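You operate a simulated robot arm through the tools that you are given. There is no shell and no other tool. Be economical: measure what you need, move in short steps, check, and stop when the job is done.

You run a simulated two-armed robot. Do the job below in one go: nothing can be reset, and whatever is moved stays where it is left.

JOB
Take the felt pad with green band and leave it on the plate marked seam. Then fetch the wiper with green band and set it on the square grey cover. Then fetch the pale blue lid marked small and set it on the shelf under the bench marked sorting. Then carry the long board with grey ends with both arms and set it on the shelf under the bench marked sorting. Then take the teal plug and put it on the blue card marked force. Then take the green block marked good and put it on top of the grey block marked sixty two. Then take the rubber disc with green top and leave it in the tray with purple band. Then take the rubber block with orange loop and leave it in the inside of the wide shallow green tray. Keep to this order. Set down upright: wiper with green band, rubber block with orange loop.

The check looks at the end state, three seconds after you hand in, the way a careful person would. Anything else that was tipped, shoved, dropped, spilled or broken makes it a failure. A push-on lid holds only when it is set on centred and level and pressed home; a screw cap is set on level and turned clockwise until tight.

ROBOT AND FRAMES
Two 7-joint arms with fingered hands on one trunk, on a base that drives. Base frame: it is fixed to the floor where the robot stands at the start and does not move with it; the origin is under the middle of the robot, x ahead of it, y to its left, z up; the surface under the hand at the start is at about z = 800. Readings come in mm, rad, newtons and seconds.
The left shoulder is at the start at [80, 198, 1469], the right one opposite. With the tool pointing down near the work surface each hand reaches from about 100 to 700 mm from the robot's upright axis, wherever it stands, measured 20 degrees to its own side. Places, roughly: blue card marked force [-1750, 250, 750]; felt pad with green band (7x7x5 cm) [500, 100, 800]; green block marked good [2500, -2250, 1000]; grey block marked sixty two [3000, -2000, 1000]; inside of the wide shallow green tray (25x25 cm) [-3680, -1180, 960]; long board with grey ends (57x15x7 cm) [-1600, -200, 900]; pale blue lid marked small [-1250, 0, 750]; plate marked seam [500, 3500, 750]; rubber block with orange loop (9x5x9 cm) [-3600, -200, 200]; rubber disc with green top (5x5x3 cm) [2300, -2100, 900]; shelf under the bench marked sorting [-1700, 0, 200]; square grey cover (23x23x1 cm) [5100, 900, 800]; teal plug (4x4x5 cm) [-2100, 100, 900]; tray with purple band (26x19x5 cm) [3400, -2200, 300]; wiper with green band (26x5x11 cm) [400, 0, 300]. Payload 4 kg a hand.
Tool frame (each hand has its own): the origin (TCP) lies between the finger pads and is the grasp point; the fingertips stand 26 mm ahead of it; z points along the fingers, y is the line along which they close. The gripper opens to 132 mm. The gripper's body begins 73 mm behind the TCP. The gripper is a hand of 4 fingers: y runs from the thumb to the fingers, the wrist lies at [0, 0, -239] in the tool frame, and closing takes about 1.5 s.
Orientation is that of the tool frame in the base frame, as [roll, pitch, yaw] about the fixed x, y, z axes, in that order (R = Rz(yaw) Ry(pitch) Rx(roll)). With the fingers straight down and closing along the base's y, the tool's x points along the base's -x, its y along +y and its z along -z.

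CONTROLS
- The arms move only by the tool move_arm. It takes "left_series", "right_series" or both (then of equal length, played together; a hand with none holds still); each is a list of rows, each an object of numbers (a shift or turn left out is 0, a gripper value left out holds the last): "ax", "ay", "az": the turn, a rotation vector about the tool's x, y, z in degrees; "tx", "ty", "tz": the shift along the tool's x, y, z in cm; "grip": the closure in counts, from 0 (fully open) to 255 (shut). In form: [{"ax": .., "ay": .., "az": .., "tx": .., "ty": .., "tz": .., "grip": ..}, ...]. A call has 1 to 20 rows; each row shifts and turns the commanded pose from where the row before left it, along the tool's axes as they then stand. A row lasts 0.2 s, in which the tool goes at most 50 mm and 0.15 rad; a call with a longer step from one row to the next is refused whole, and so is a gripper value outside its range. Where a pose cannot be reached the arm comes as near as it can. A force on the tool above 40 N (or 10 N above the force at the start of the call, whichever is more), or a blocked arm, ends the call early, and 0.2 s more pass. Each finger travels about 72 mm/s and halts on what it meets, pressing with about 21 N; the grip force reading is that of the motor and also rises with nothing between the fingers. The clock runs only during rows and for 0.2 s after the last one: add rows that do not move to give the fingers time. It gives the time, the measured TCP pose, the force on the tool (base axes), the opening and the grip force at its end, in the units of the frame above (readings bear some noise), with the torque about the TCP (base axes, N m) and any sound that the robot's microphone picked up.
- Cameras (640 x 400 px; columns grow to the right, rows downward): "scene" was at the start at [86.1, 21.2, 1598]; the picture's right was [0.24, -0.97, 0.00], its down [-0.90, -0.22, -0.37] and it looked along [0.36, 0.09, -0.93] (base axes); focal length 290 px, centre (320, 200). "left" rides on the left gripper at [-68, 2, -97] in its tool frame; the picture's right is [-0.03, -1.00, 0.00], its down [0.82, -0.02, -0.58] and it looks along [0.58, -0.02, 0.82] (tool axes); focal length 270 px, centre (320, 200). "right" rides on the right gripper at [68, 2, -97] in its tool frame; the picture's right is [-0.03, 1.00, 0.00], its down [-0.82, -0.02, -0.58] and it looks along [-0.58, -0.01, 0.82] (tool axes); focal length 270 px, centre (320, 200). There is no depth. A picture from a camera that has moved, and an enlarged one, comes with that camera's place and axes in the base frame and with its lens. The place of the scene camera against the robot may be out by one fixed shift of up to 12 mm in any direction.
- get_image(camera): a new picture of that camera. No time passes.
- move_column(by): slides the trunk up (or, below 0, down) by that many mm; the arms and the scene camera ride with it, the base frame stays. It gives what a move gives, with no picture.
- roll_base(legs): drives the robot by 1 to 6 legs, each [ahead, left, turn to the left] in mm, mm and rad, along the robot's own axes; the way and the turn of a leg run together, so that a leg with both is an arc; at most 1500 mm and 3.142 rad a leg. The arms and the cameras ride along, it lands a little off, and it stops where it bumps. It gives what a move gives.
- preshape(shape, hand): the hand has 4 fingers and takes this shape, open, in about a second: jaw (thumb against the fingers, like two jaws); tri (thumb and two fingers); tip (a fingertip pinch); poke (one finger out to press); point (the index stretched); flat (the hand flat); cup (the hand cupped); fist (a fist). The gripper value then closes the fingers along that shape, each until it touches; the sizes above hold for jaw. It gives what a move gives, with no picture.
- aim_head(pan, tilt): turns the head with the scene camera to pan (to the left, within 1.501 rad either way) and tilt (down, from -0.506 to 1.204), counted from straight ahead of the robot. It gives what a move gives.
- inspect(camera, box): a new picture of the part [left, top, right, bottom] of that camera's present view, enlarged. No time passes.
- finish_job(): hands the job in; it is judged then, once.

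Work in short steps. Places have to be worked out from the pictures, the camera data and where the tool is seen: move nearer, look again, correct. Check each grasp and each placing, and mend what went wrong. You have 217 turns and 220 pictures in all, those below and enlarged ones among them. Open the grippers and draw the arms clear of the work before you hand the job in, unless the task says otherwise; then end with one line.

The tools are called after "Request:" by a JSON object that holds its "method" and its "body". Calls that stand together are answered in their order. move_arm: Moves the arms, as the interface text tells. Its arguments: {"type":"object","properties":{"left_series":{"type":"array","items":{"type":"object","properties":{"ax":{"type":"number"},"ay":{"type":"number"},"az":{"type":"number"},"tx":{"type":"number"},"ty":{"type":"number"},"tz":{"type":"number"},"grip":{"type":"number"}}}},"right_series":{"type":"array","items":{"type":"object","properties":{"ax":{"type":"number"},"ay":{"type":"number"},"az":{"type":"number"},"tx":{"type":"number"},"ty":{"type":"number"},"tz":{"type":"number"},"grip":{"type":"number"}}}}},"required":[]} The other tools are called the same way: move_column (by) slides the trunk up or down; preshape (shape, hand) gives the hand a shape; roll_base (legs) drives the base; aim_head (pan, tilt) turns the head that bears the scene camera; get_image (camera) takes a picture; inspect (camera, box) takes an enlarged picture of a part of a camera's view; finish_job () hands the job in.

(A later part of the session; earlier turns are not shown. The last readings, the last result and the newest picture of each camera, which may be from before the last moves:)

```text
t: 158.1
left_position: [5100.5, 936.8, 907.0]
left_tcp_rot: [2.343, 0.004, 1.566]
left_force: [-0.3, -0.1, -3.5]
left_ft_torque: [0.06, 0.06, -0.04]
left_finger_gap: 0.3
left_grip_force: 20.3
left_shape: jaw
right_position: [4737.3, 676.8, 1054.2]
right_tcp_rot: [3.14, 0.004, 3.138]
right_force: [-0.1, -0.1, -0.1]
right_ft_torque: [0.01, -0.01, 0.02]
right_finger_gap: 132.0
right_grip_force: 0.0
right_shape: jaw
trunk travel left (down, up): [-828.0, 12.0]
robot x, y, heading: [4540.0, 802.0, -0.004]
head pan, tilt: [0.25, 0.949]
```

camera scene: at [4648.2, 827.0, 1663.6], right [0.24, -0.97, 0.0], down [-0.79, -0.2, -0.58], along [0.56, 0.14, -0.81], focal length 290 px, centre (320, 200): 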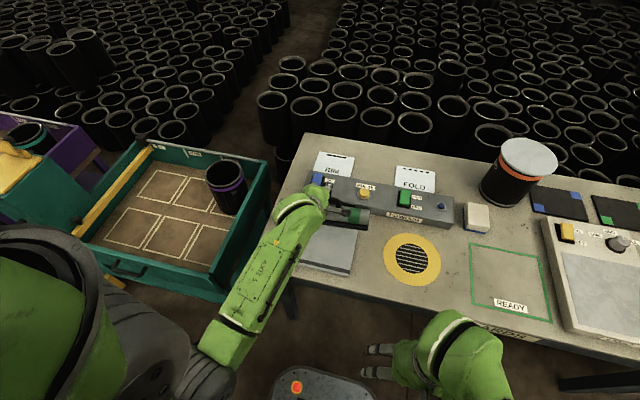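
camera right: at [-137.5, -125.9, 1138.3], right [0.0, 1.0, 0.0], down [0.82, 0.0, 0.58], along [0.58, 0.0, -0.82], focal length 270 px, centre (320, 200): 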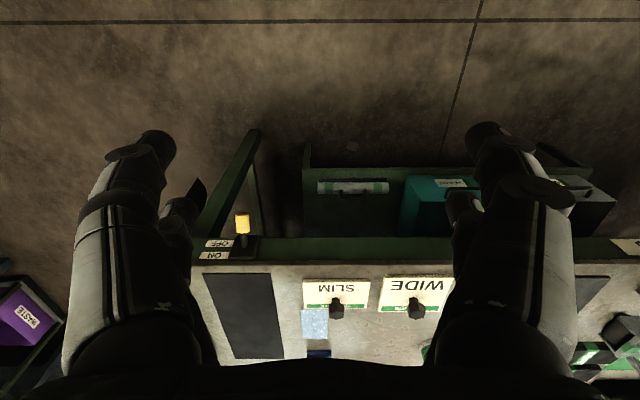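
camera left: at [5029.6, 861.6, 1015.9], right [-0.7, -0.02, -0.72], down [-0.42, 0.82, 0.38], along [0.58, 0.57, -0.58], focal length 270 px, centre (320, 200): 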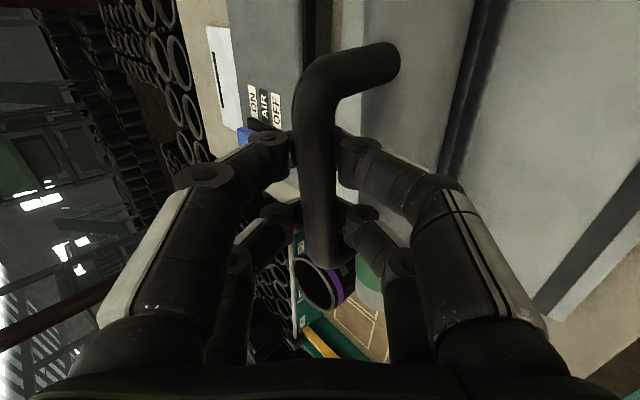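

Request:
{"method": "move_arm", "body": {"left_series": [{"ty": -0.2, "tz": 0.2}, {}, {"ty": -0.2, "tz": 0.2}, {}, {"ty": -0.2, "tz": 0.2}, {}, {"ty": -0.2, "tz": 0.2}, {}]}}

Request:
{"method": "inspect", "body": {"camera": "scene", "box": [270, 190, 390, 280]}}

```text
t: 159.9
left_position: [5100.8, 936.3, 896.4]
left_tcp_rot: [2.341, 0.005, 1.566]
left_force: [0.0, -0.4, 0.0]
left_ft_torque: [0.01, 0.02, -0.02]
left_finger_gap: 0.2
left_grip_force: 21.2
left_shape: jaw
right_position: [4736.6, 675.6, 1054.1]
right_tcp_rot: [3.139, 0.004, 3.138]
right_force: [0.4, -0.1, 0.1]
right_ft_torque: [-0.01, -0.01, 0.0]
right_finger_gap: 131.8
right_grip_force: 0.1
right_shape: jaw
trunk travel left (down, up): [-828.0, 12.0]
robot x, y, heading: [4547.3, 798.8, -0.007]
head pan, tilt: [0.25, 0.949]
```

```text
4.44 times, centred on (330, 235) of scene
camera zoom: at [4647.3, 826.9, 1663.6], right [0.24, -0.97, 0.0], down [-0.79, -0.2, -0.58], along [0.56, 0.14, -0.81], focal length 1289 px, centre (276, 44)
```

zoom: 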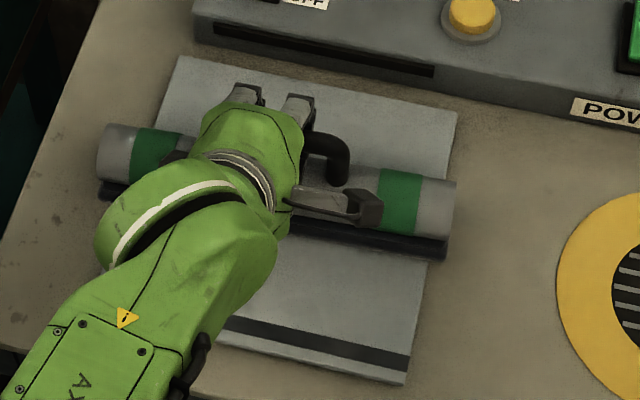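

Wiper touches the cover but sits ~14 mm too far left. Lift slightly, shift right, set again.

Request:
{"method": "move_arm", "body": {"left_series": [{"ty": 0.8, "tz": -0.8}, {"tx": -0.7}, {"tx": -0.7}, {}, {"ty": -0.4, "tz": 0.4}, {"ty": -0.2, "tz": 0.2}, {"ty": -0.15, "tz": 0.15}, {}, {}]}}

Request:
{"method": "inspect", "body": {"camera": "scene", "box": [270, 190, 390, 280]}}

```text
t: 161.9
left_position: [5101.2, 923.1, 896.5]
left_tcp_rot: [2.341, 0.006, 1.566]
left_force: [0.6, 0.3, 0.0]
left_ft_torque: [-0.02, -0.01, 0.01]
left_finger_gap: 0.0
left_grip_force: 20.7
left_shape: jaw
right_position: [4736.7, 675.5, 1054.3]
right_tcp_rot: [3.139, 0.004, 3.136]
right_force: [-0.2, 0.4, 0.5]
right_ft_torque: [-0.02, 0.0, 0.01]
right_finger_gap: 131.9
right_grip_force: 0.2
right_shape: jaw
trunk travel left (down, up): [-828.0, 12.0]
robot x, y, heading: [4545.7, 801.8, -0.006]
head pan, tilt: [0.25, 0.949]
```

```text
4.44 times, centred on (330, 235) of scene
camera zoom: at [4647.2, 826.8, 1663.6], right [0.24, -0.97, 0.0], down [-0.79, -0.2, -0.58], along [0.56, 0.14, -0.81], focal length 1289 px, centre (276, 44)
```

zoom: 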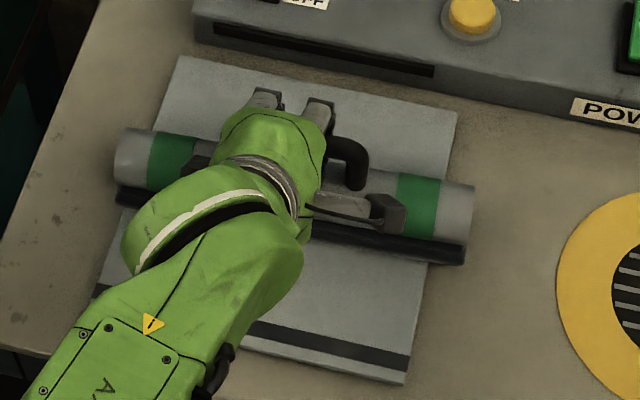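

Balanced now. Open to 40 mm and withdraw along the approach.

Request:
{"method": "move_arm", "body": {"left_series": [{"grip": 182}, {}, {}, {}, {"tz": -2}, {"tz": -3}, {"tz": -3}, {"tz": -4}, {"tz": -4}]}}

Request:
{"method": "get_image", "body": {"camera": "scene"}}

Request:
{"method": "inspect", "body": {"camera": "scene", "box": [270, 190, 390, 280]}}

```text
t: 163.9
left_position: [4983.7, 924.0, 1006.5]
left_tcp_rot: [2.34, 0.005, 1.564]
left_force: [0.1, 0.4, -0.1]
left_ft_torque: [0.0, 0.0, 0.02]
left_finger_gap: 37.6
left_grip_force: 0.0
left_shape: jaw
right_position: [4736.5, 675.8, 1053.9]
right_tcp_rot: [3.14, 0.007, 3.139]
right_force: [0.4, -0.4, -0.1]
right_ft_torque: [0.02, 0.0, 0.01]
right_finger_gap: 131.8
right_grip_force: 0.0
right_shape: jaw
trunk travel left (down, up): [-828.0, 12.0]
robot x, y, heading: [4545.1, 803.1, -0.005]
head pan, tilt: [0.25, 0.949]
```

```text
153 pictures are left
camera scene: at [4645.1, 827.3, 1663.7], right [0.24, -0.97, 0.0], down [-0.79, -0.2, -0.58], along [0.57, 0.14, -0.81], focal length 290 px, centre (320, 200)
```

scene: 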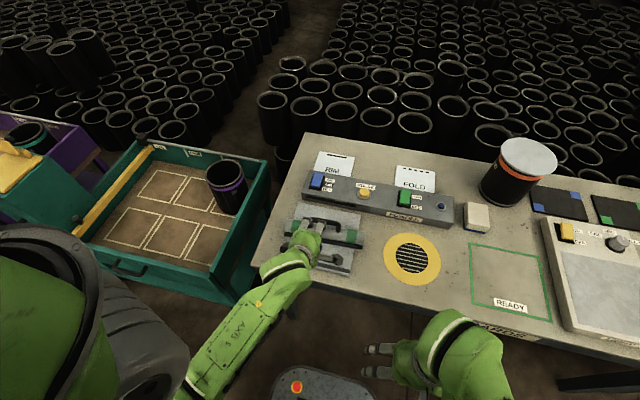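

```text
4.44 times, centred on (330, 235) of scene
camera zoom: at [4645.1, 827.3, 1663.7], right [0.24, -0.97, 0.0], down [-0.79, -0.2, -0.58], along [0.57, 0.14, -0.81], focal length 1289 px, centre (276, 44)
```

zoom: 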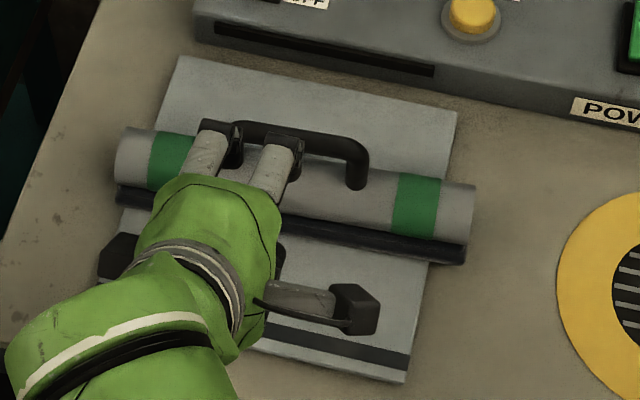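

Wiper is upright and centred. Return along the same aisle toward the SORTING bench behind the start.

Request:
{"method": "roll_base", "body": {"legs": [[-450, 0, 0.005], [0, -1500, 0], [0, -500, 0], [-1500, 0, 0], [-1500, 0, 0], [-1400, 0, 0]]}}

Request:
{"method": "roll_base", "body": {"legs": [[0, 0, 3.14]]}}

Request:
{"method": "aim_head", "body": {"pan": -0.4, "tilt": 0.4}}

Request:
{"method": "get_image", "body": {"camera": "scene"}}

```text
t: 196.7
left_position: [184.8, -1143.8, 1004.6]
left_tcp_rot: [2.34, 0.004, 1.562]
left_force: [0.2, 0.0, -0.3]
left_ft_torque: [-0.01, 0.0, 0.0]
left_finger_gap: 37.3
left_grip_force: 0.1
left_shape: jaw
right_position: [-65.9, -1391.5, 1053.3]
right_tcp_rot: [3.139, 0.004, 3.136]
right_force: [-0.5, 1.1, 0.3]
right_ft_torque: [-0.01, 0.0, 0.01]
right_finger_gap: 132.2
right_grip_force: 0.1
right_shape: jaw
trunk travel left (down, up): [-828.0, 12.0]
robot x, y, heading: [-254.0, -1263.9, -0.01]
head pan, tilt: [0.25, 0.949]
```

```text
t: 204.4
left_position: [-701.4, -1374.4, 1007.0]
left_tcp_rot: [2.34, 0.005, -1.604]
left_force: [-0.2, 0.2, -0.2]
left_ft_torque: [-0.01, 0.02, -0.01]
left_finger_gap: 37.4
left_grip_force: 0.0
left_shape: jaw
right_position: [-445.2, -1132.8, 1055.4]
right_tcp_rot: [3.14, 0.004, -0.033]
right_force: [0.4, -0.2, 0.0]
right_ft_torque: [0.01, 0.04, -0.02]
right_finger_gap: 132.2
right_grip_force: 0.1
right_shape: jaw
trunk travel left (down, up): [-828.0, 12.0]
robot x, y, heading: [-261.1, -1266.8, 3.11]
head pan, tilt: [0.25, 0.949]
```

```text
t: 205.5
left_position: [-701.4, -1373.5, 1005.9]
left_tcp_rot: [2.34, 0.005, -1.606]
left_force: [0.2, -0.9, 0.1]
left_ft_torque: [-0.01, 0.03, -0.02]
left_finger_gap: 37.5
left_grip_force: 0.0
left_shape: jaw
right_position: [-444.9, -1134.2, 1053.7]
right_tcp_rot: [3.141, 0.003, -0.034]
right_force: [0.1, -0.5, -0.6]
right_ft_torque: [-0.01, -0.01, 0.02]
right_finger_gap: 131.7
right_grip_force: 0.1
right_shape: jaw
trunk travel left (down, up): [-828.0, 12.0]
robot x, y, heading: [-257.1, -1266.3, 3.113]
head pan, tilt: [-0.4, 0.4]
```

```text
151 pictures are left
camera scene: at [-370.5, -1217.7, 1710.2], right [0.42, 0.91, 0.0], down [0.35, -0.16, -0.92], along [-0.84, 0.39, -0.39], focal length 290 px, centre (320, 200)
```

scene: 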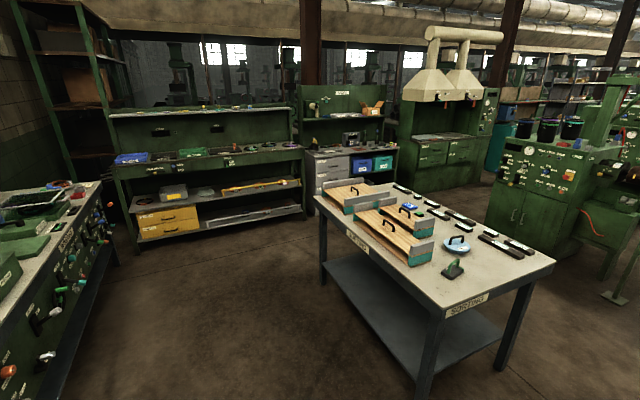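

Request:
{"method": "inspect", "body": {"camera": "scene", "box": [300, 160, 560, 340]}}

Request:
{"method": "inspect", "body": {"camera": "scene", "box": [100, 80, 410, 250]}}

```text
2.22 times, centred on (430, 250) of scene
camera zoom: at [-370.5, -1217.7, 1710.2], right [0.42, 0.91, 0.0], down [0.35, -0.16, -0.92], along [-0.84, 0.39, -0.39], focal length 644 px, centre (76, 89)
```

zoom: 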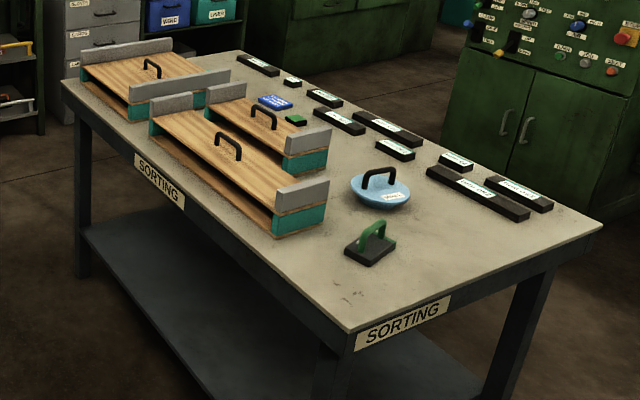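

```text
2.06 times, centred on (255, 165) of scene
camera zoom: at [-370.5, -1217.7, 1710.2], right [0.42, 0.91, 0.0], down [0.35, -0.16, -0.92], along [-0.84, 0.39, -0.39], focal length 599 px, centre (454, 272)
```

zoom: 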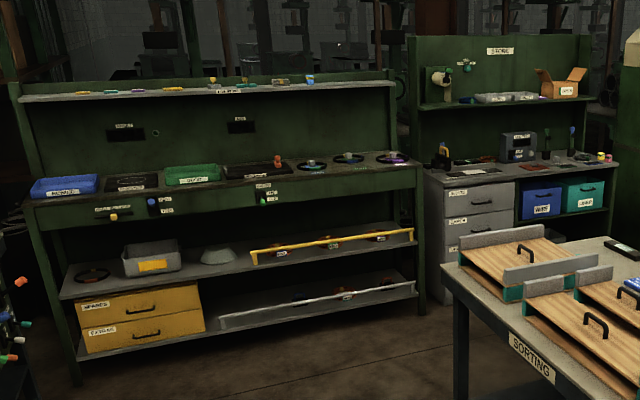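

The SORTING bench (x −2413…−1017, y −335…473) has the pale blue lid near (−1349,107). I go to its east end facing −x.

Request:
{"method": "roll_base", "body": {"legs": [[0, -1490, 0.029]]}}

Request:
{"method": "aim_head", "body": {"pan": 0.1, "tilt": 0.6}}

Request:
{"method": "get_image", "body": {"camera": "scene"}}

Request:
{"method": "inspect", "body": {"camera": "scene", "box": [200, 100, 440, 250]}}

```text
t: 212.8
left_position: [-664.5, 95.2, 1005.5]
left_tcp_rot: [2.341, 0.006, -1.585]
left_force: [0.7, 0.8, 0.6]
left_ft_torque: [0.0, 0.01, 0.0]
left_finger_gap: 37.5
left_grip_force: 0.1
left_shape: jaw
right_position: [-413.0, 339.6, 1053.6]
right_tcp_rot: [3.14, 0.003, -0.014]
right_force: [1.1, 0.2, 0.2]
right_ft_torque: [0.02, -0.03, -0.04]
right_finger_gap: 131.9
right_grip_force: 0.0
right_shape: jaw
trunk travel left (down, up): [-828.0, 12.0]
robot x, y, heading: [-223.0, 210.1, 3.13]
head pan, tilt: [-0.4, 0.4]
```

```text
t: 213.7
left_position: [-665.1, 96.6, 1005.6]
left_tcp_rot: [2.34, 0.003, -1.587]
left_force: [-0.5, -0.2, 0.8]
left_ft_torque: [-0.01, 0.04, -0.01]
left_finger_gap: 37.4
left_grip_force: 0.1
left_shape: jaw
right_position: [-414.0, 340.6, 1054.4]
right_tcp_rot: [3.14, 0.004, -0.015]
right_force: [0.2, 0.1, 0.8]
right_ft_torque: [-0.03, -0.03, -0.01]
right_finger_gap: 132.0
right_grip_force: 0.2
right_shape: jaw
trunk travel left (down, up): [-828.0, 12.0]
robot x, y, heading: [-224.6, 211.9, 3.129]
head pan, tilt: [0.099, 0.6]
```

```text
148 pictures are left
camera scene: at [-340.2, 214.3, 1692.0], right [-0.09, 1.0, 0.0], down [0.56, 0.05, -0.83], along [-0.82, -0.07, -0.56], focal length 290 px, centre (320, 200)
```

scene: 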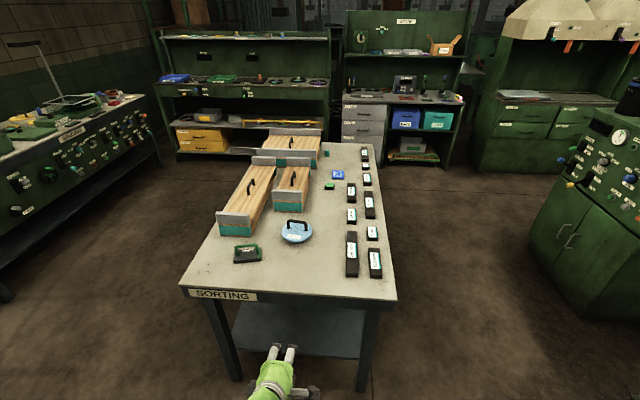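

```text
2.67 times, centred on (320, 175) of scene
camera zoom: at [-340.2, 214.3, 1692.0], right [-0.09, 1.0, 0.0], down [0.56, 0.05, -0.83], along [-0.82, -0.07, -0.56], focal length 773 px, centre (320, 267)
```

zoom: 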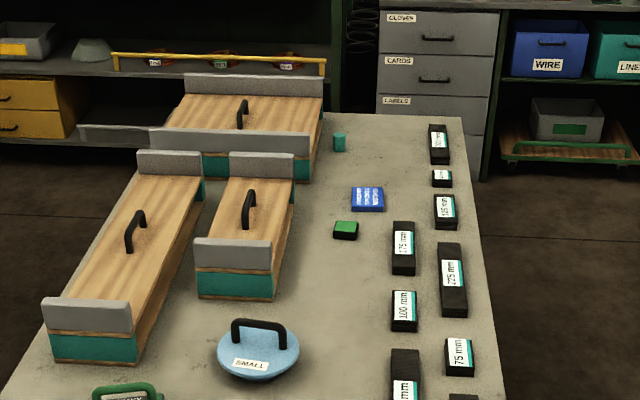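

Everything is visible: lid with handle bar along y. Drive closer.

Request:
{"method": "roll_base", "body": {"legs": [[490, 30, 0.01]]}}

Request:
{"method": "aim_head", "body": {"pan": 0.15, "tilt": 0.95}}

Request:
{"method": "get_image", "body": {"camera": "scene"}}

Request:
{"method": "get_image", "body": {"camera": "left"}}

```text
t: 216.6
left_position: [-1148.5, 60.3, 1006.5]
left_tcp_rot: [2.34, 0.005, -1.569]
left_force: [0.6, 0.1, 1.1]
left_ft_torque: [-0.03, 0.04, 0.02]
left_finger_gap: 37.5
left_grip_force: 0.0
left_shape: jaw
right_position: [-900.4, 309.9, 1055.3]
right_tcp_rot: [3.141, 0.006, 0.005]
right_force: [0.6, 0.5, -0.4]
right_ft_torque: [-0.01, -0.01, 0.03]
right_finger_gap: 132.1
right_grip_force: 0.1
right_shape: jaw
trunk travel left (down, up): [-828.0, 12.0]
robot x, y, heading: [-712.3, 183.4, -3.133]
head pan, tilt: [0.099, 0.6]
```

```text
t: 217.4
left_position: [-1151.2, 59.4, 1006.8]
left_tcp_rot: [2.34, 0.005, -1.566]
left_force: [0.6, 0.4, -0.1]
left_ft_torque: [0.0, 0.04, 0.02]
left_finger_gap: 37.6
left_grip_force: 0.0
left_shape: jaw
right_position: [-902.6, 309.2, 1054.7]
right_tcp_rot: [3.139, 0.003, 0.005]
right_force: [0.5, 0.5, 0.2]
right_ft_torque: [-0.04, 0.02, -0.01]
right_finger_gap: 131.8
right_grip_force: 0.1
right_shape: jaw
trunk travel left (down, up): [-828.0, 12.0]
robot x, y, heading: [-708.2, 183.2, -3.138]
head pan, tilt: [0.15, 0.949]
```

```text
146 pictures are left
camera scene: at [-812.3, 181.5, 1663.6], right [-0.15, 0.99, 0.0], down [0.8, 0.13, -0.58], along [-0.58, -0.09, -0.81], focal length 290 px, centre (320, 200)
```

scene: 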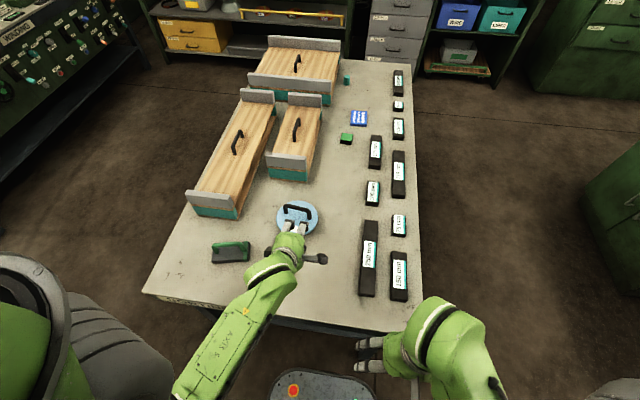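

```text
145 pictures are left
camera left: at [-1083.0, 128.2, 1075.0], right [0.7, 0.03, -0.72], down [0.43, -0.82, 0.38], along [-0.57, -0.58, -0.58], focal length 270 px, centre (320, 200)
```

left: 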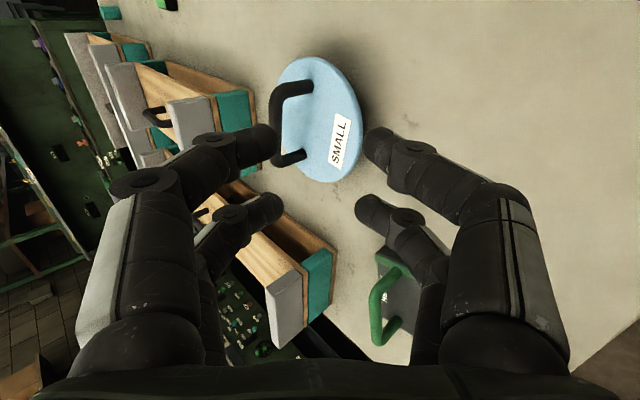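

Lid centre ≈(−1341,5); handle bar is ~53 mm off the finger mid-plane and ~210 mm ahead. Move to a pre-grasp ~70 mm short.

Request:
{"method": "move_arm", "body": {"left_series": [{"ty": 2.65, "tx": 2.25, "grip": 165}, {"ty": 2.65, "tx": 2.25}, {"tz": 4.5}, {"tz": 4.5}, {"tz": 4.5}, {}]}}

Request:
{"method": "get_image", "body": {"camera": "left"}}

```text
t: 218.8
left_position: [-1287.0, 15.0, 946.3]
left_tcp_rot: [2.341, 0.002, -1.568]
left_force: [-0.1, 0.3, -0.2]
left_ft_torque: [0.04, 0.0, 0.0]
left_finger_gap: 46.4
left_grip_force: 0.0
left_shape: jaw
right_position: [-901.5, 308.9, 1054.3]
right_tcp_rot: [3.14, 0.005, 0.006]
right_force: [-0.2, 0.2, -0.1]
right_ft_torque: [0.0, 0.03, 0.03]
right_finger_gap: 132.0
right_grip_force: 0.1
right_shape: jaw
trunk travel left (down, up): [-828.0, 12.0]
robot x, y, heading: [-714.8, 183.3, -3.13]
head pan, tilt: [0.15, 0.949]
```

```text
144 pictures are left
camera left: at [-1219.7, 83.1, 1015.6], right [0.7, 0.03, -0.72], down [0.43, -0.82, 0.38], along [-0.57, -0.58, -0.58], focal length 270 px, centre (320, 200)
```

left: 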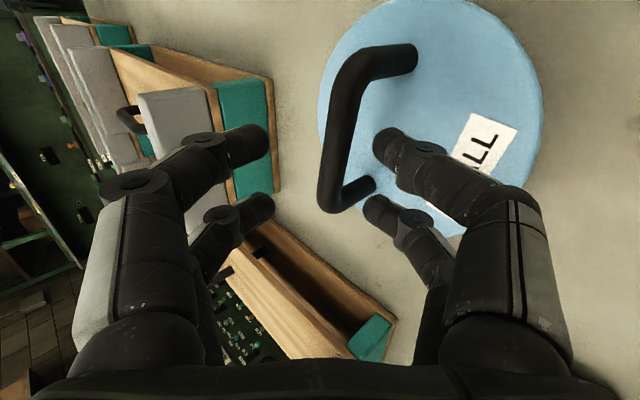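

Bar is ~9 mm below mid-plane and ~47 mm ahead. Correct, advance, and look again.

Request:
{"method": "move_arm", "body": {"left_series": [{"ty": -0.9, "tx": -0.4}, {"tz": 2}, {"tz": 1.6}, {}]}}

Request:
{"method": "get_image", "body": {"camera": "left"}}

```text
t: 219.8
left_position: [-1306.1, 18.4, 918.8]
left_tcp_rot: [2.337, 0.006, -1.568]
left_force: [0.8, -0.4, 5.3]
left_ft_torque: [-0.01, -0.09, 0.02]
left_finger_gap: 44.5
left_grip_force: 0.1
left_shape: jaw
right_position: [-903.2, 308.1, 1054.1]
right_tcp_rot: [3.14, 0.004, 0.005]
right_force: [-0.7, 0.3, -0.9]
right_ft_torque: [-0.02, -0.02, -0.01]
right_finger_gap: 131.9
right_grip_force: 0.1
right_shape: jaw
trunk travel left (down, up): [-828.0, 12.0]
robot x, y, heading: [-712.1, 187.2, -3.137]
head pan, tilt: [0.15, 0.949]
```

```text
143 pictures are left
camera left: at [-1237.7, 87.3, 987.7], right [0.69, 0.03, -0.72], down [0.43, -0.82, 0.38], along [-0.58, -0.58, -0.58], focal length 270 px, centre (320, 200)
```

left: 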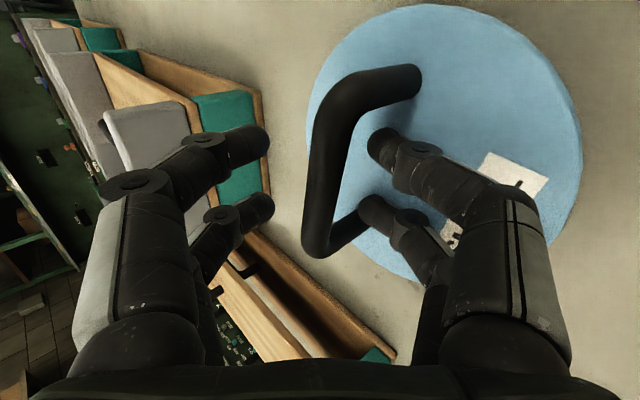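

Lower fingertips just touch the dish (5 N) with the bar between the fingers. Ease up 3 mm and close.

Request:
{"method": "move_arm", "body": {"left_series": [{"ty": 0.3}, {"grip": 255}, {}, {}, {}, {}]}}

Request:
{"method": "get_image", "body": {"camera": "left"}}

```text
t: 221.2
left_position: [-1307.2, 19.8, 919.6]
left_tcp_rot: [2.34, 0.005, -1.568]
left_force: [0.2, -0.3, 0.2]
left_ft_torque: [-0.02, 0.02, 0.02]
left_finger_gap: 12.9
left_grip_force: 20.9
left_shape: jaw
right_position: [-904.2, 308.6, 1053.6]
right_tcp_rot: [3.139, 0.003, 0.005]
right_force: [-0.8, 0.2, -0.1]
right_ft_torque: [0.01, 0.01, 0.03]
right_finger_gap: 132.0
right_grip_force: 0.1
right_shape: jaw
trunk travel left (down, up): [-828.0, 12.0]
robot x, y, heading: [-707.3, 183.2, -3.138]
head pan, tilt: [0.15, 0.949]
```

```text
142 pictures are left
camera left: at [-1239.6, 87.3, 988.7], right [0.7, 0.03, -0.72], down [0.43, -0.82, 0.38], along [-0.57, -0.58, -0.58], focal length 270 px, centre (320, 200)
```

left: 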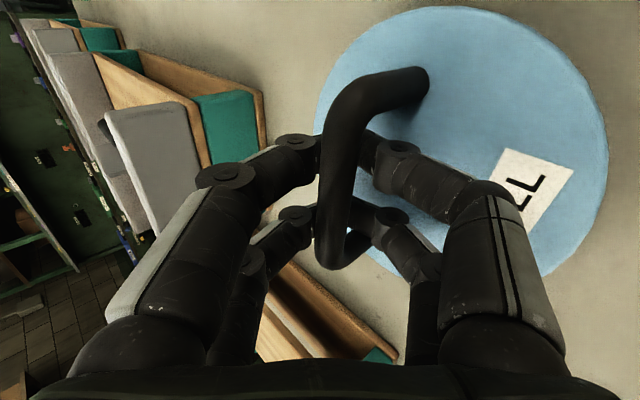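

Gripped. Lift 10 cm and check.

Request:
{"method": "move_arm", "body": {"left_series": [{"ty": 1.5, "tz": -1.5}, {"ty": 2.5, "tz": -2.5}, {"ty": 2.5, "tz": -2.5}, {"ty": 1, "tz": -1}, {}]}}

Request:
{"method": "get_image", "body": {"camera": "left"}}

Request:
{"method": "get_image", "body": {"camera": "scene"}}

```text
t: 222.4
left_position: [-1305.9, 20.9, 1025.5]
left_tcp_rot: [2.34, 0.006, -1.57]
left_force: [-0.7, -0.5, -1.6]
left_ft_torque: [0.0, 0.02, -0.03]
left_finger_gap: 12.6
left_grip_force: 20.9
left_shape: jaw
right_position: [-903.9, 308.5, 1053.7]
right_tcp_rot: [3.141, 0.003, 0.006]
right_force: [0.4, 0.8, 0.8]
right_ft_torque: [-0.02, -0.03, 0.01]
right_finger_gap: 131.6
right_grip_force: 0.1
right_shape: jaw
trunk travel left (down, up): [-828.0, 12.0]
robot x, y, heading: [-711.9, 184.0, -3.136]
head pan, tilt: [0.15, 0.949]
```

```text
141 pictures are left
camera left: at [-1237.0, 88.7, 1094.5], right [0.7, 0.03, -0.72], down [0.43, -0.82, 0.38], along [-0.57, -0.58, -0.58], focal length 270 px, centre (320, 200)
```

left: 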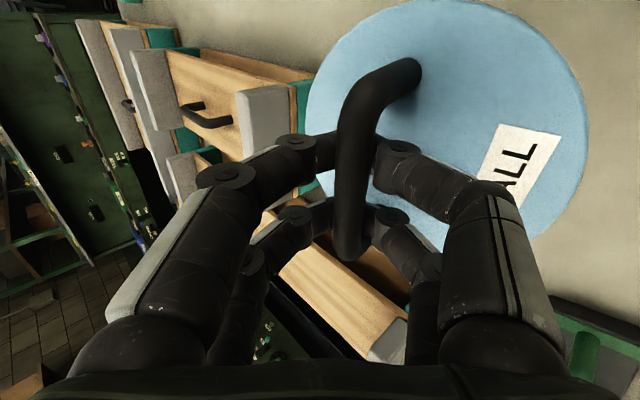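

```text
140 pictures are left
camera scene: at [-812.2, 181.3, 1663.6], right [-0.15, 0.99, 0.0], down [0.8, 0.13, -0.58], along [-0.57, -0.09, -0.81], focal length 290 px, centre (320, 200)
```

scene: 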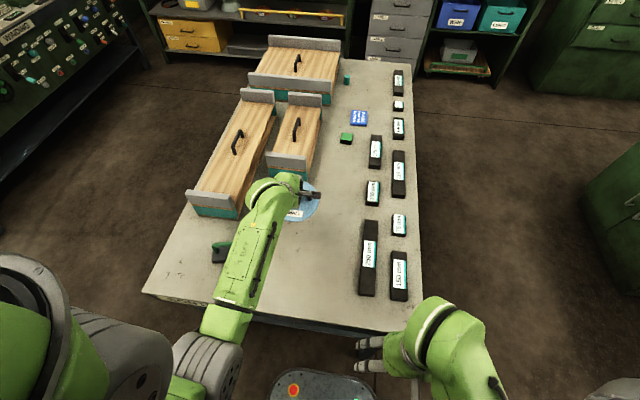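

Lid held level. Back off and lower the trunk to see the shelf beneath.

Request:
{"method": "roll_base", "body": {"legs": [[-450, 0, 0]]}}

Request:
{"method": "move_column", "body": {"by": -400}}

Request:
{"method": "move_column", "body": {"by": -230}}

Request:
{"method": "aim_head", "body": {"pan": 0.1, "tilt": 0.5}}

Request:
{"method": "get_image", "body": {"camera": "scene"}}

```text
t: 225.1
left_position: [-869.8, 22.3, 1023.4]
left_tcp_rot: [2.345, 0.005, -1.568]
left_force: [0.3, -0.6, -1.2]
left_ft_torque: [0.01, -0.01, 0.0]
left_finger_gap: 13.1
left_grip_force: 21.1
left_shape: jaw
right_position: [-467.8, 310.8, 1052.4]
right_tcp_rot: [3.139, 0.002, 0.006]
right_force: [0.1, -0.6, 0.1]
right_ft_torque: [-0.01, -0.02, 0.0]
right_finger_gap: 131.9
right_grip_force: 0.1
right_shape: jaw
trunk travel left (down, up): [-828.0, 12.0]
robot x, y, heading: [-273.6, 189.8, -3.137]
head pan, tilt: [0.15, 0.949]
```

```text
t: 228.9
left_position: [-867.0, 22.5, 624.0]
left_tcp_rot: [2.341, 0.006, -1.568]
left_force: [0.2, -0.3, -1.3]
left_ft_torque: [-0.06, 0.02, 0.0]
left_finger_gap: 12.7
left_grip_force: 21.0
left_shape: jaw
right_position: [-467.2, 311.1, 653.3]
right_tcp_rot: [3.141, 0.004, 0.005]
right_force: [-0.1, -0.6, -0.1]
right_ft_torque: [-0.02, -0.01, 0.01]
right_finger_gap: 131.5
right_grip_force: 0.1
right_shape: jaw
trunk travel left (down, up): [-428.0, 412.0]
robot x, y, heading: [-274.8, 185.1, -3.141]
head pan, tilt: [0.15, 0.949]
```

```text
t: 231.3
left_position: [-867.8, 21.8, 394.4]
left_tcp_rot: [2.341, 0.005, -1.568]
left_force: [0.5, -0.1, -1.0]
left_ft_torque: [0.01, 0.03, 0.03]
left_finger_gap: 13.2
left_grip_force: 21.2
left_shape: jaw
right_position: [-465.9, 311.4, 423.7]
right_tcp_rot: [3.139, 0.005, 0.005]
right_force: [0.4, 0.1, 0.6]
right_ft_torque: [0.02, -0.02, 0.02]
right_finger_gap: 132.0
right_grip_force: 0.1
right_shape: jaw
trunk travel left (down, up): [-198.0, 642.0]
robot x, y, heading: [-275.3, 185.8, -3.138]
head pan, tilt: [0.15, 0.949]
```

```text
t: 232.2
left_position: [-866.6, 22.7, 395.7]
left_tcp_rot: [2.34, 0.004, -1.566]
left_force: [-0.1, 0.2, -0.6]
left_ft_torque: [-0.02, 0.03, 0.01]
left_finger_gap: 13.0
left_grip_force: 21.1
left_shape: jaw
right_position: [-465.5, 309.9, 423.4]
right_tcp_rot: [3.14, 0.005, 0.006]
right_force: [0.2, 0.2, -0.4]
right_ft_torque: [0.01, 0.01, -0.02]
right_finger_gap: 132.1
right_grip_force: 0.0
right_shape: jaw
trunk travel left (down, up): [-198.0, 642.0]
robot x, y, heading: [-273.9, 182.6, -3.138]
head pan, tilt: [0.099, 0.499]
```

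```text
139 pictures are left
camera scene: at [-393.6, 185.5, 1071.0], right [-0.11, 0.99, 0.0], down [0.48, 0.05, -0.88], along [-0.87, -0.09, -0.48], focal length 290 px, centre (320, 200)
```

scene: 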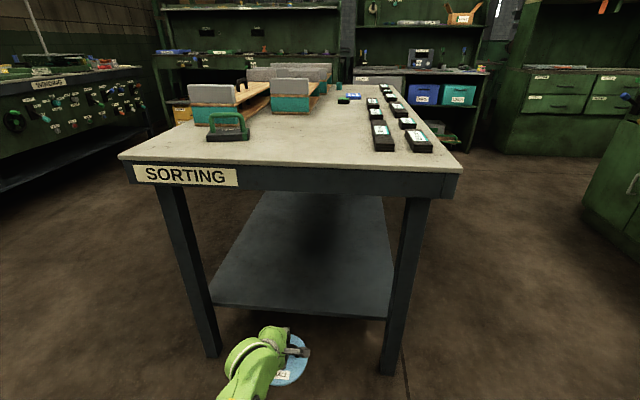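

Request:
{"method": "inspect", "body": {"camera": "scene", "box": [140, 150, 480, 390]}}

Request:
{"method": "get_image", "body": {"camera": "left"}}

```text
1.67 times, centred on (310, 270) of scene
camera zoom: at [-393.6, 185.5, 1071.0], right [-0.11, 0.99, 0.0], down [0.48, 0.05, -0.88], along [-0.87, -0.09, -0.48], focal length 483 px, centre (337, 83)
```

zoom: 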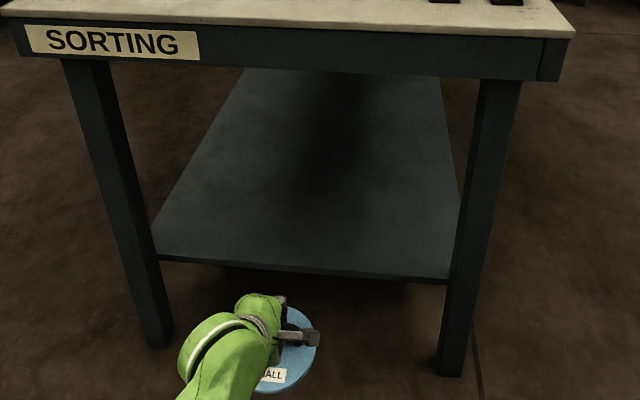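

```text
137 pictures are left
camera left: at [-799.8, 90.5, 464.3], right [0.7, 0.03, -0.72], down [0.43, -0.82, 0.38], along [-0.57, -0.58, -0.58], focal length 270 px, centre (320, 200)
```

left: 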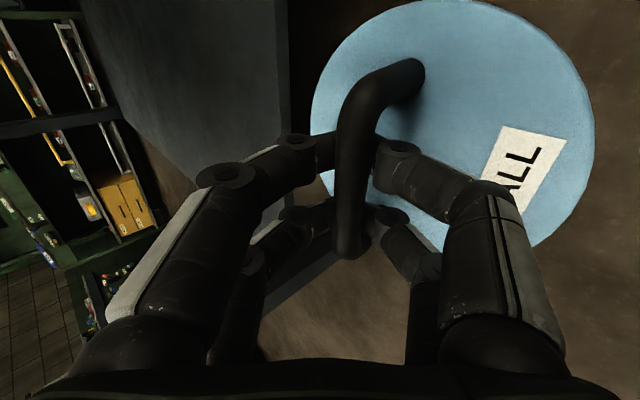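

Shelf top judged z≈250–290 (edge x≈−1060); the lid bottom is ≈93 mm under the TCP. Raise 60 mm and drive in 335 mm.

Request:
{"method": "move_column", "body": {"by": 60}}

Request:
{"method": "roll_base", "body": {"legs": [[335, 0, 0]]}}

Request:
{"method": "aim_head", "body": {"pan": 0.15, "tilt": 0.85}}

Request:
{"method": "get_image", "body": {"camera": "scene"}}

Request:
{"method": "get_image", "body": {"camera": "left"}}

```text
t: 233.2
left_position: [-867.5, 22.2, 454.0]
left_tcp_rot: [2.343, 0.006, -1.567]
left_force: [0.0, -0.7, -2.0]
left_ft_torque: [-0.03, 0.06, 0.06]
left_finger_gap: 13.3
left_grip_force: 20.6
left_shape: jaw
right_position: [-467.1, 310.1, 484.6]
right_tcp_rot: [3.141, 0.002, 0.006]
right_force: [-0.1, 0.0, 0.8]
right_ft_torque: [0.0, -0.02, 0.05]
right_finger_gap: 131.9
right_grip_force: 0.0
right_shape: jaw
trunk travel left (down, up): [-258.0, 582.0]
robot x, y, heading: [-274.0, 189.9, -3.135]
head pan, tilt: [0.099, 0.499]
```

```text
t: 235.5
left_position: [-1210.7, 29.4, 455.5]
left_tcp_rot: [2.344, 0.006, -1.579]
left_force: [0.2, 0.1, -2.0]
left_ft_torque: [-0.04, 0.07, -0.01]
left_finger_gap: 12.7
left_grip_force: 21.1
left_shape: jaw
right_position: [-806.6, 313.2, 483.4]
right_tcp_rot: [3.14, 0.005, -0.006]
right_force: [0.4, -0.3, -1.0]
right_ft_torque: [0.0, 0.0, 0.0]
right_finger_gap: 132.0
right_grip_force: 0.0
right_shape: jaw
trunk travel left (down, up): [-258.0, 582.0]
robot x, y, heading: [-614.7, 188.7, 3.136]
head pan, tilt: [0.099, 0.499]
```

```text
t: 236.3
left_position: [-1209.9, 29.8, 455.4]
left_tcp_rot: [2.34, 0.006, -1.58]
left_force: [0.9, 0.1, -2.1]
left_ft_torque: [-0.01, 0.0, 0.01]
left_finger_gap: 13.1
left_grip_force: 21.2
left_shape: jaw
right_position: [-805.0, 313.9, 485.2]
right_tcp_rot: [3.141, 0.003, -0.008]
right_force: [-0.1, 0.6, -0.5]
right_ft_torque: [0.0, 0.02, 0.01]
right_finger_gap: 132.0
right_grip_force: 0.1
right_shape: jaw
trunk travel left (down, up): [-258.0, 582.0]
robot x, y, heading: [-616.5, 188.7, 3.137]
head pan, tilt: [0.15, 0.85]
```

```text
136 pictures are left
camera scene: at [-721.4, 184.2, 1101.1], right [-0.14, 0.99, 0.0], down [0.74, 0.11, -0.66], along [-0.65, -0.09, -0.75], focal length 290 px, centre (320, 200)
```

scene: 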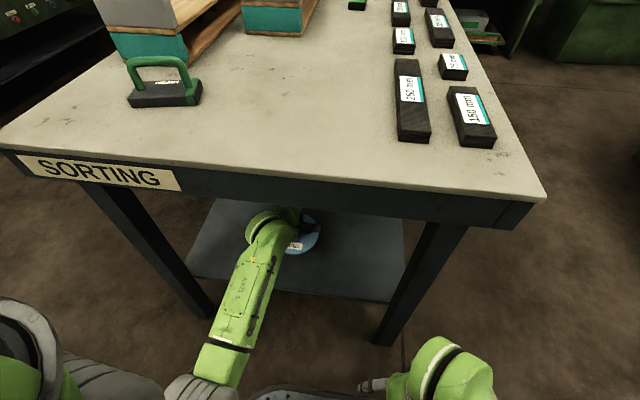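

```text
135 pictures are left
camera left: at [-1141.7, 97.0, 524.2], right [0.7, 0.02, -0.72], down [0.42, -0.82, 0.38], along [-0.58, -0.57, -0.58], focal length 270 px, centre (320, 200)
```

left: 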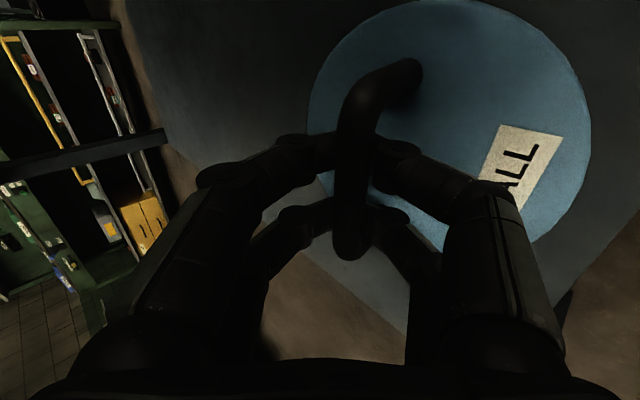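

Lid is over the shelf. Push 50 mm deeper and lower 100 mm.

Request:
{"method": "move_arm", "body": {"left_series": [{"ty": 1.8, "tz": 1.8}, {"ty": 1.8, "tz": 1.8}, {"ty": -1.8, "tz": 1.8}, {"ty": -1.8, "tz": 1.8}, {"ty": -1.8, "tz": 1.8}, {"ty": -1.0, "tz": 1.0}, {}]}}

Request:
{"method": "get_image", "body": {"camera": "left"}}

Request:
{"method": "get_image", "body": {"camera": "scene"}}

```text
t: 237.9
left_position: [-1263.1, 31.4, 365.9]
left_tcp_rot: [2.341, 0.004, -1.58]
left_force: [0.4, -0.4, -1.4]
left_ft_torque: [-0.01, -0.01, 0.01]
left_finger_gap: 12.9
left_grip_force: 21.1
left_shape: jaw
right_position: [-805.9, 313.4, 484.7]
right_tcp_rot: [3.141, 0.004, -0.006]
right_force: [-0.6, -0.8, -0.4]
right_ft_torque: [0.02, -0.02, -0.01]
right_finger_gap: 131.9
right_grip_force: 0.1
right_shape: jaw
trunk travel left (down, up): [-258.0, 582.0]
robot x, y, heading: [-617.7, 191.7, 3.133]
head pan, tilt: [0.15, 0.85]
```

```text
134 pictures are left
camera left: at [-1194.8, 98.2, 435.3], right [0.7, 0.02, -0.72], down [0.42, -0.82, 0.38], along [-0.58, -0.57, -0.58], focal length 270 px, centre (320, 200)
```

left: 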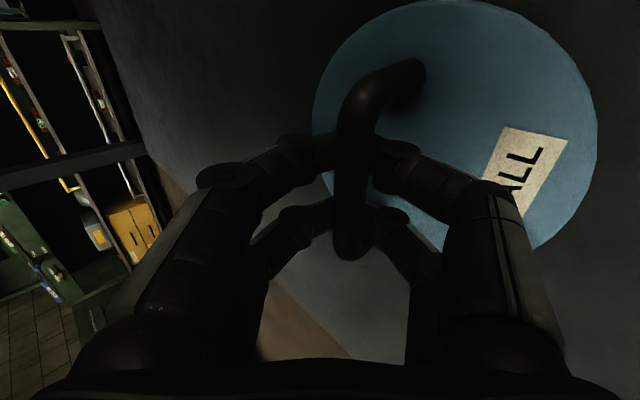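

```text
133 pictures are left
camera scene: at [-721.3, 184.3, 1101.1], right [-0.14, 0.99, 0.0], down [0.74, 0.11, -0.66], along [-0.65, -0.09, -0.75], focal length 290 px, centre (320, 200)
```

scene: 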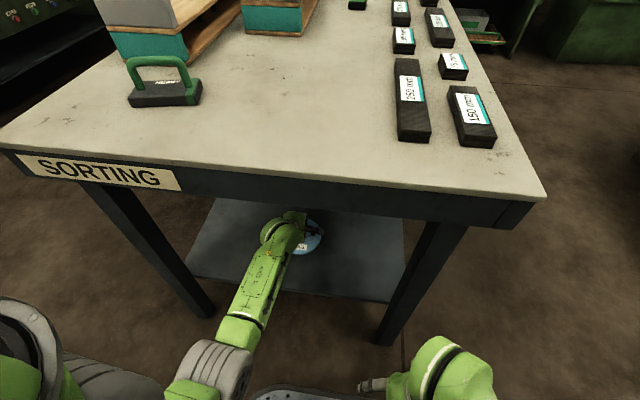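

Request:
{"method": "move_arm", "body": {"left_series": [{"ty": -0.3, "tz": 0.3}, {"ty": -0.3, "tz": 0.3}, {}, {"ty": -0.3, "tz": 0.3}, {"ty": -0.3, "tz": 0.3}, {}, {"ty": -0.3, "tz": 0.3}, {"ty": -0.3, "tz": 0.3}, {}]}}

```text
t: 239.9
left_position: [-1261.8, 31.1, 340.8]
left_tcp_rot: [2.341, 0.003, -1.58]
left_force: [-1.0, -0.9, -1.2]
left_ft_torque: [-0.02, -0.01, 0.02]
left_finger_gap: 12.8
left_grip_force: 21.0
left_shape: jaw
right_position: [-805.9, 313.8, 483.7]
right_tcp_rot: [3.139, 0.005, -0.009]
right_force: [-0.8, -0.7, -0.9]
right_ft_torque: [0.01, 0.01, 0.02]
right_finger_gap: 132.0
right_grip_force: 0.1
right_shape: jaw
trunk travel left (down, up): [-258.0, 582.0]
robot x, y, heading: [-615.6, 188.5, 3.139]
head pan, tilt: [0.15, 0.85]
```

Request:
{"method": "move_arm", "body": {"left_series": [{"ty": -0.3, "tz": 0.3}, {"ty": -0.3, "tz": 0.3}, {}, {"ty": -0.3, "tz": 0.3}, {"ty": -0.3, "tz": 0.3}, {}, {"ty": -0.3, "tz": 0.3}, {"ty": -0.3, "tz": 0.3}, {}, {"ty": -0.3, "tz": 0.3}, {"ty": -0.3, "tz": 0.3}, {}]}}

Request:
{"method": "get_image", "body": {"camera": "left"}}

Request:
{"method": "inspect", "body": {"camera": "scene", "box": [180, 180, 420, 320]}}

```text
t: 242.2
left_position: [-1270.9, 30.2, 321.4]
left_tcp_rot: [2.315, 0.008, -1.579]
left_force: [3.5, 0.2, 17.9]
left_ft_torque: [-0.36, -0.51, 0.09]
left_finger_gap: 12.0
left_grip_force: 21.0
left_shape: jaw
right_position: [-805.4, 313.8, 482.9]
right_tcp_rot: [3.14, 0.006, -0.005]
right_force: [0.1, -0.6, 0.0]
right_ft_torque: [0.02, 0.0, -0.01]
right_finger_gap: 131.8
right_grip_force: 0.1
right_shape: jaw
trunk travel left (down, up): [-258.0, 582.0]
robot x, y, heading: [-610.8, 188.6, 3.137]
head pan, tilt: [0.15, 0.85]
stopped in row 11 (left hand): the force on the tool passed its limit at 42 N (the readings are from after the stop); the commanded pose is now the measured one
```

```text
132 pictures are left
camera left: at [-1201.4, 98.1, 387.7], right [0.68, 0.03, -0.73], down [0.43, -0.82, 0.37], along [-0.59, -0.57, -0.57], focal length 270 px, centre (320, 200)
```

left: 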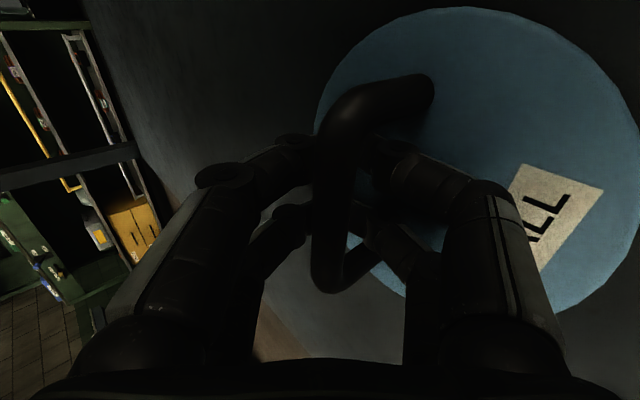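

```text
2.67 times, centred on (300, 250) of scene
camera zoom: at [-719.9, 184.6, 1101.1], right [-0.14, 0.99, 0.0], down [0.74, 0.11, -0.66], along [-0.65, -0.1, -0.75], focal length 773 px, centre (373, 67)
```

zoom: 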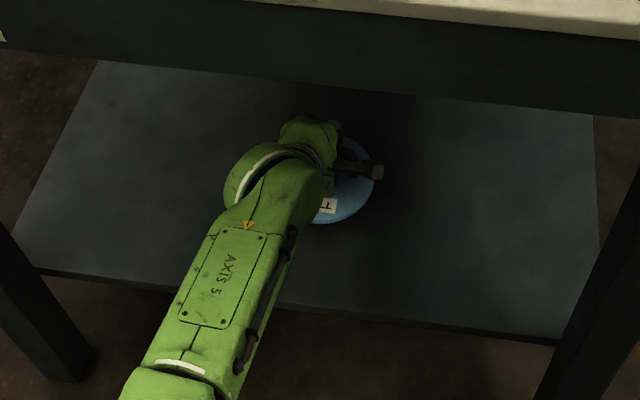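

Contact on the shelf, lid well inside. Ease, open moderately and withdraw along the approach.

Request:
{"method": "move_arm", "body": {"left_series": [{"ty": 0.3, "tz": -0.3}, {}, {"grip": 200}, {}, {}, {"grip": 170}, {"ty": 0.3, "tz": -0.5}, {"tz": -2}, {"tz": -2}, {"tz": -3}, {"tz": -3}]}}

Request:
{"method": "get_image", "body": {"camera": "left"}}

Request:
{"method": "inspect", "body": {"camera": "scene", "box": [180, 180, 420, 320]}}

```text
t: 244.6
left_position: [-1191.7, 28.0, 392.9]
left_tcp_rot: [2.328, 0.006, -1.58]
left_force: [1.1, -1.0, -0.3]
left_ft_torque: [-0.03, 0.0, 0.0]
left_finger_gap: 43.5
left_grip_force: 0.0
left_shape: jaw
right_position: [-804.2, 312.4, 483.6]
right_tcp_rot: [3.139, 0.003, -0.007]
right_force: [-1.0, -0.3, 0.4]
right_ft_torque: [-0.01, 0.02, -0.02]
right_finger_gap: 131.6
right_grip_force: 0.0
right_shape: jaw
trunk travel left (down, up): [-258.0, 582.0]
robot x, y, heading: [-617.8, 184.6, 3.14]
head pan, tilt: [0.15, 0.85]
```

```text
130 pictures are left
camera left: at [-1122.5, 95.1, 461.2], right [0.69, 0.02, -0.73], down [0.43, -0.82, 0.38], along [-0.59, -0.57, -0.58], focal length 270 px, centre (320, 200)
```

left: 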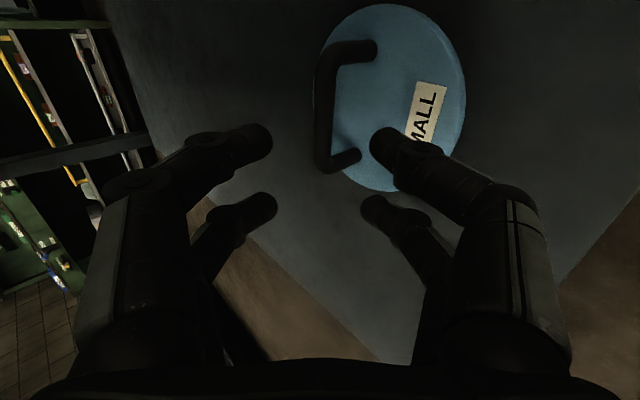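

```text
2.67 times, centred on (300, 250) of scene
camera zoom: at [-720.6, 184.3, 1101.1], right [-0.14, 0.99, 0.0], down [0.74, 0.11, -0.66], along [-0.65, -0.09, -0.75], focal length 773 px, centre (373, 67)
```

zoom: 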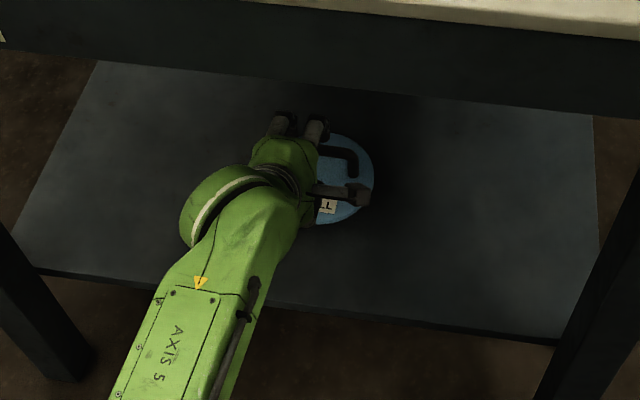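

Lid rests flat on the shelf. Now the long board: back off, raise the trunk, and go round to the south side of the bench.

Request:
{"method": "roll_base", "body": {"legs": [[-350, 0, 0], [0, 1180, 0]]}}

Request:
{"method": "move_column", "body": {"by": 400}}

Request:
{"method": "move_column", "body": {"by": 170}}

Request:
{"method": "roll_base", "body": {"legs": [[660, 0, 0], [0, 0, -1.571]]}}

Request:
{"method": "aim_head", "body": {"pan": 0.3, "tilt": 0.5}}

Request:
{"method": "get_image", "body": {"camera": "scene"}}

```text
t: 252.5
left_position: [-837.3, -1150.8, 392.5]
left_tcp_rot: [2.328, 0.007, -1.565]
left_force: [-0.5, -0.2, 0.1]
left_ft_torque: [-0.01, 0.01, -0.01]
left_finger_gap: 43.7
left_grip_force: 0.0
left_shape: jaw
right_position: [-453.7, -859.6, 484.2]
right_tcp_rot: [3.139, 0.002, 0.007]
right_force: [0.2, -0.2, -0.1]
right_ft_torque: [0.0, -0.01, 0.03]
right_finger_gap: 131.9
right_grip_force: 0.1
right_shape: jaw
trunk travel left (down, up): [-258.0, 582.0]
robot x, y, heading: [-260.9, -983.7, -3.136]
head pan, tilt: [0.15, 0.85]
```

```text
t: 256.3
left_position: [-835.7, -1150.6, 792.6]
left_tcp_rot: [2.329, 0.006, -1.566]
left_force: [0.1, -0.5, 0.7]
left_ft_torque: [-0.02, 0.0, -0.03]
left_finger_gap: 43.5
left_grip_force: 0.1
left_shape: jaw
right_position: [-454.4, -859.2, 883.4]
right_tcp_rot: [-3.141, 0.004, 0.007]
right_force: [0.4, 0.0, 0.2]
right_ft_torque: [-0.02, -0.03, 0.05]
right_finger_gap: 131.8
right_grip_force: 0.0
right_shape: jaw
trunk travel left (down, up): [-658.0, 182.0]
robot x, y, heading: [-263.6, -981.8, -3.131]
head pan, tilt: [0.15, 0.85]
```

```text
t: 258.2
left_position: [-837.4, -1150.2, 962.8]
left_tcp_rot: [2.329, 0.004, -1.567]
left_force: [-0.5, -0.2, -0.4]
left_ft_torque: [0.03, 0.01, 0.03]
left_finger_gap: 43.5
left_grip_force: 0.2
left_shape: jaw
right_position: [-452.5, -860.1, 1054.9]
right_tcp_rot: [3.141, 0.002, 0.007]
right_force: [0.5, 0.2, -0.1]
right_ft_torque: [0.01, 0.0, 0.02]
right_finger_gap: 131.8
right_grip_force: 0.1
right_shape: jaw
trunk travel left (down, up): [-828.0, 12.0]
robot x, y, heading: [-263.8, -982.1, -3.135]
head pan, tilt: [0.15, 0.85]
```

```text
t: 265.7
left_position: [-1070.0, -404.1, 960.6]
left_tcp_rot: [2.329, 0.005, 3.131]
left_force: [0.0, -0.1, -0.1]
left_ft_torque: [-0.01, 0.01, 0.01]
left_finger_gap: 43.9
left_grip_force: 0.1
left_shape: jaw
right_position: [-784.1, -791.5, 1054.2]
right_tcp_rot: [3.139, 0.005, -1.58]
right_force: [0.1, 0.5, 0.6]
right_ft_torque: [0.01, -0.02, -0.02]
right_finger_gap: 132.0
right_grip_force: 0.1
right_shape: jaw
trunk travel left (down, up): [-828.0, 12.0]
robot x, y, heading: [-912.9, -986.1, 1.565]
head pan, tilt: [0.15, 0.85]
```

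```text
t: 266.5
left_position: [-1071.0, -404.6, 962.1]
left_tcp_rot: [2.327, 0.007, 3.131]
left_force: [0.0, -0.6, 0.3]
left_ft_torque: [0.0, 0.01, 0.0]
left_finger_gap: 43.6
left_grip_force: 0.1
left_shape: jaw
right_position: [-785.6, -792.3, 1053.8]
right_tcp_rot: [3.14, 0.005, -1.581]
right_force: [-0.3, -0.8, 0.5]
right_ft_torque: [-0.02, -0.01, -0.03]
right_finger_gap: 131.8
right_grip_force: 0.1
right_shape: jaw
trunk travel left (down, up): [-828.0, 12.0]
robot x, y, heading: [-912.4, -983.5, 1.563]
head pan, tilt: [0.3, 0.499]
```

```text
128 pictures are left
camera scene: at [-936.1, -857.6, 1701.0], right [0.96, 0.29, 0.0], down [0.14, -0.46, -0.88], along [-0.25, 0.84, -0.48], focal length 290 px, centre (320, 200)
```

scene: 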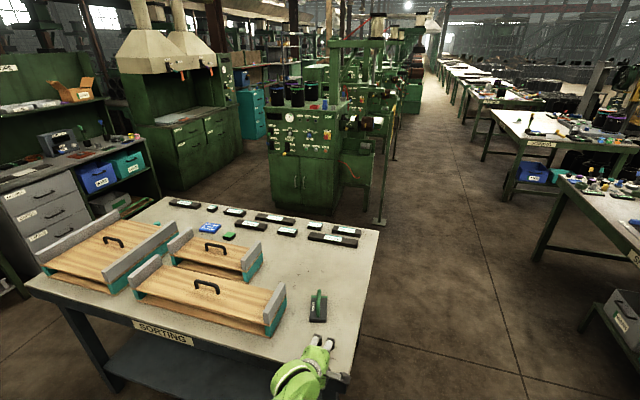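

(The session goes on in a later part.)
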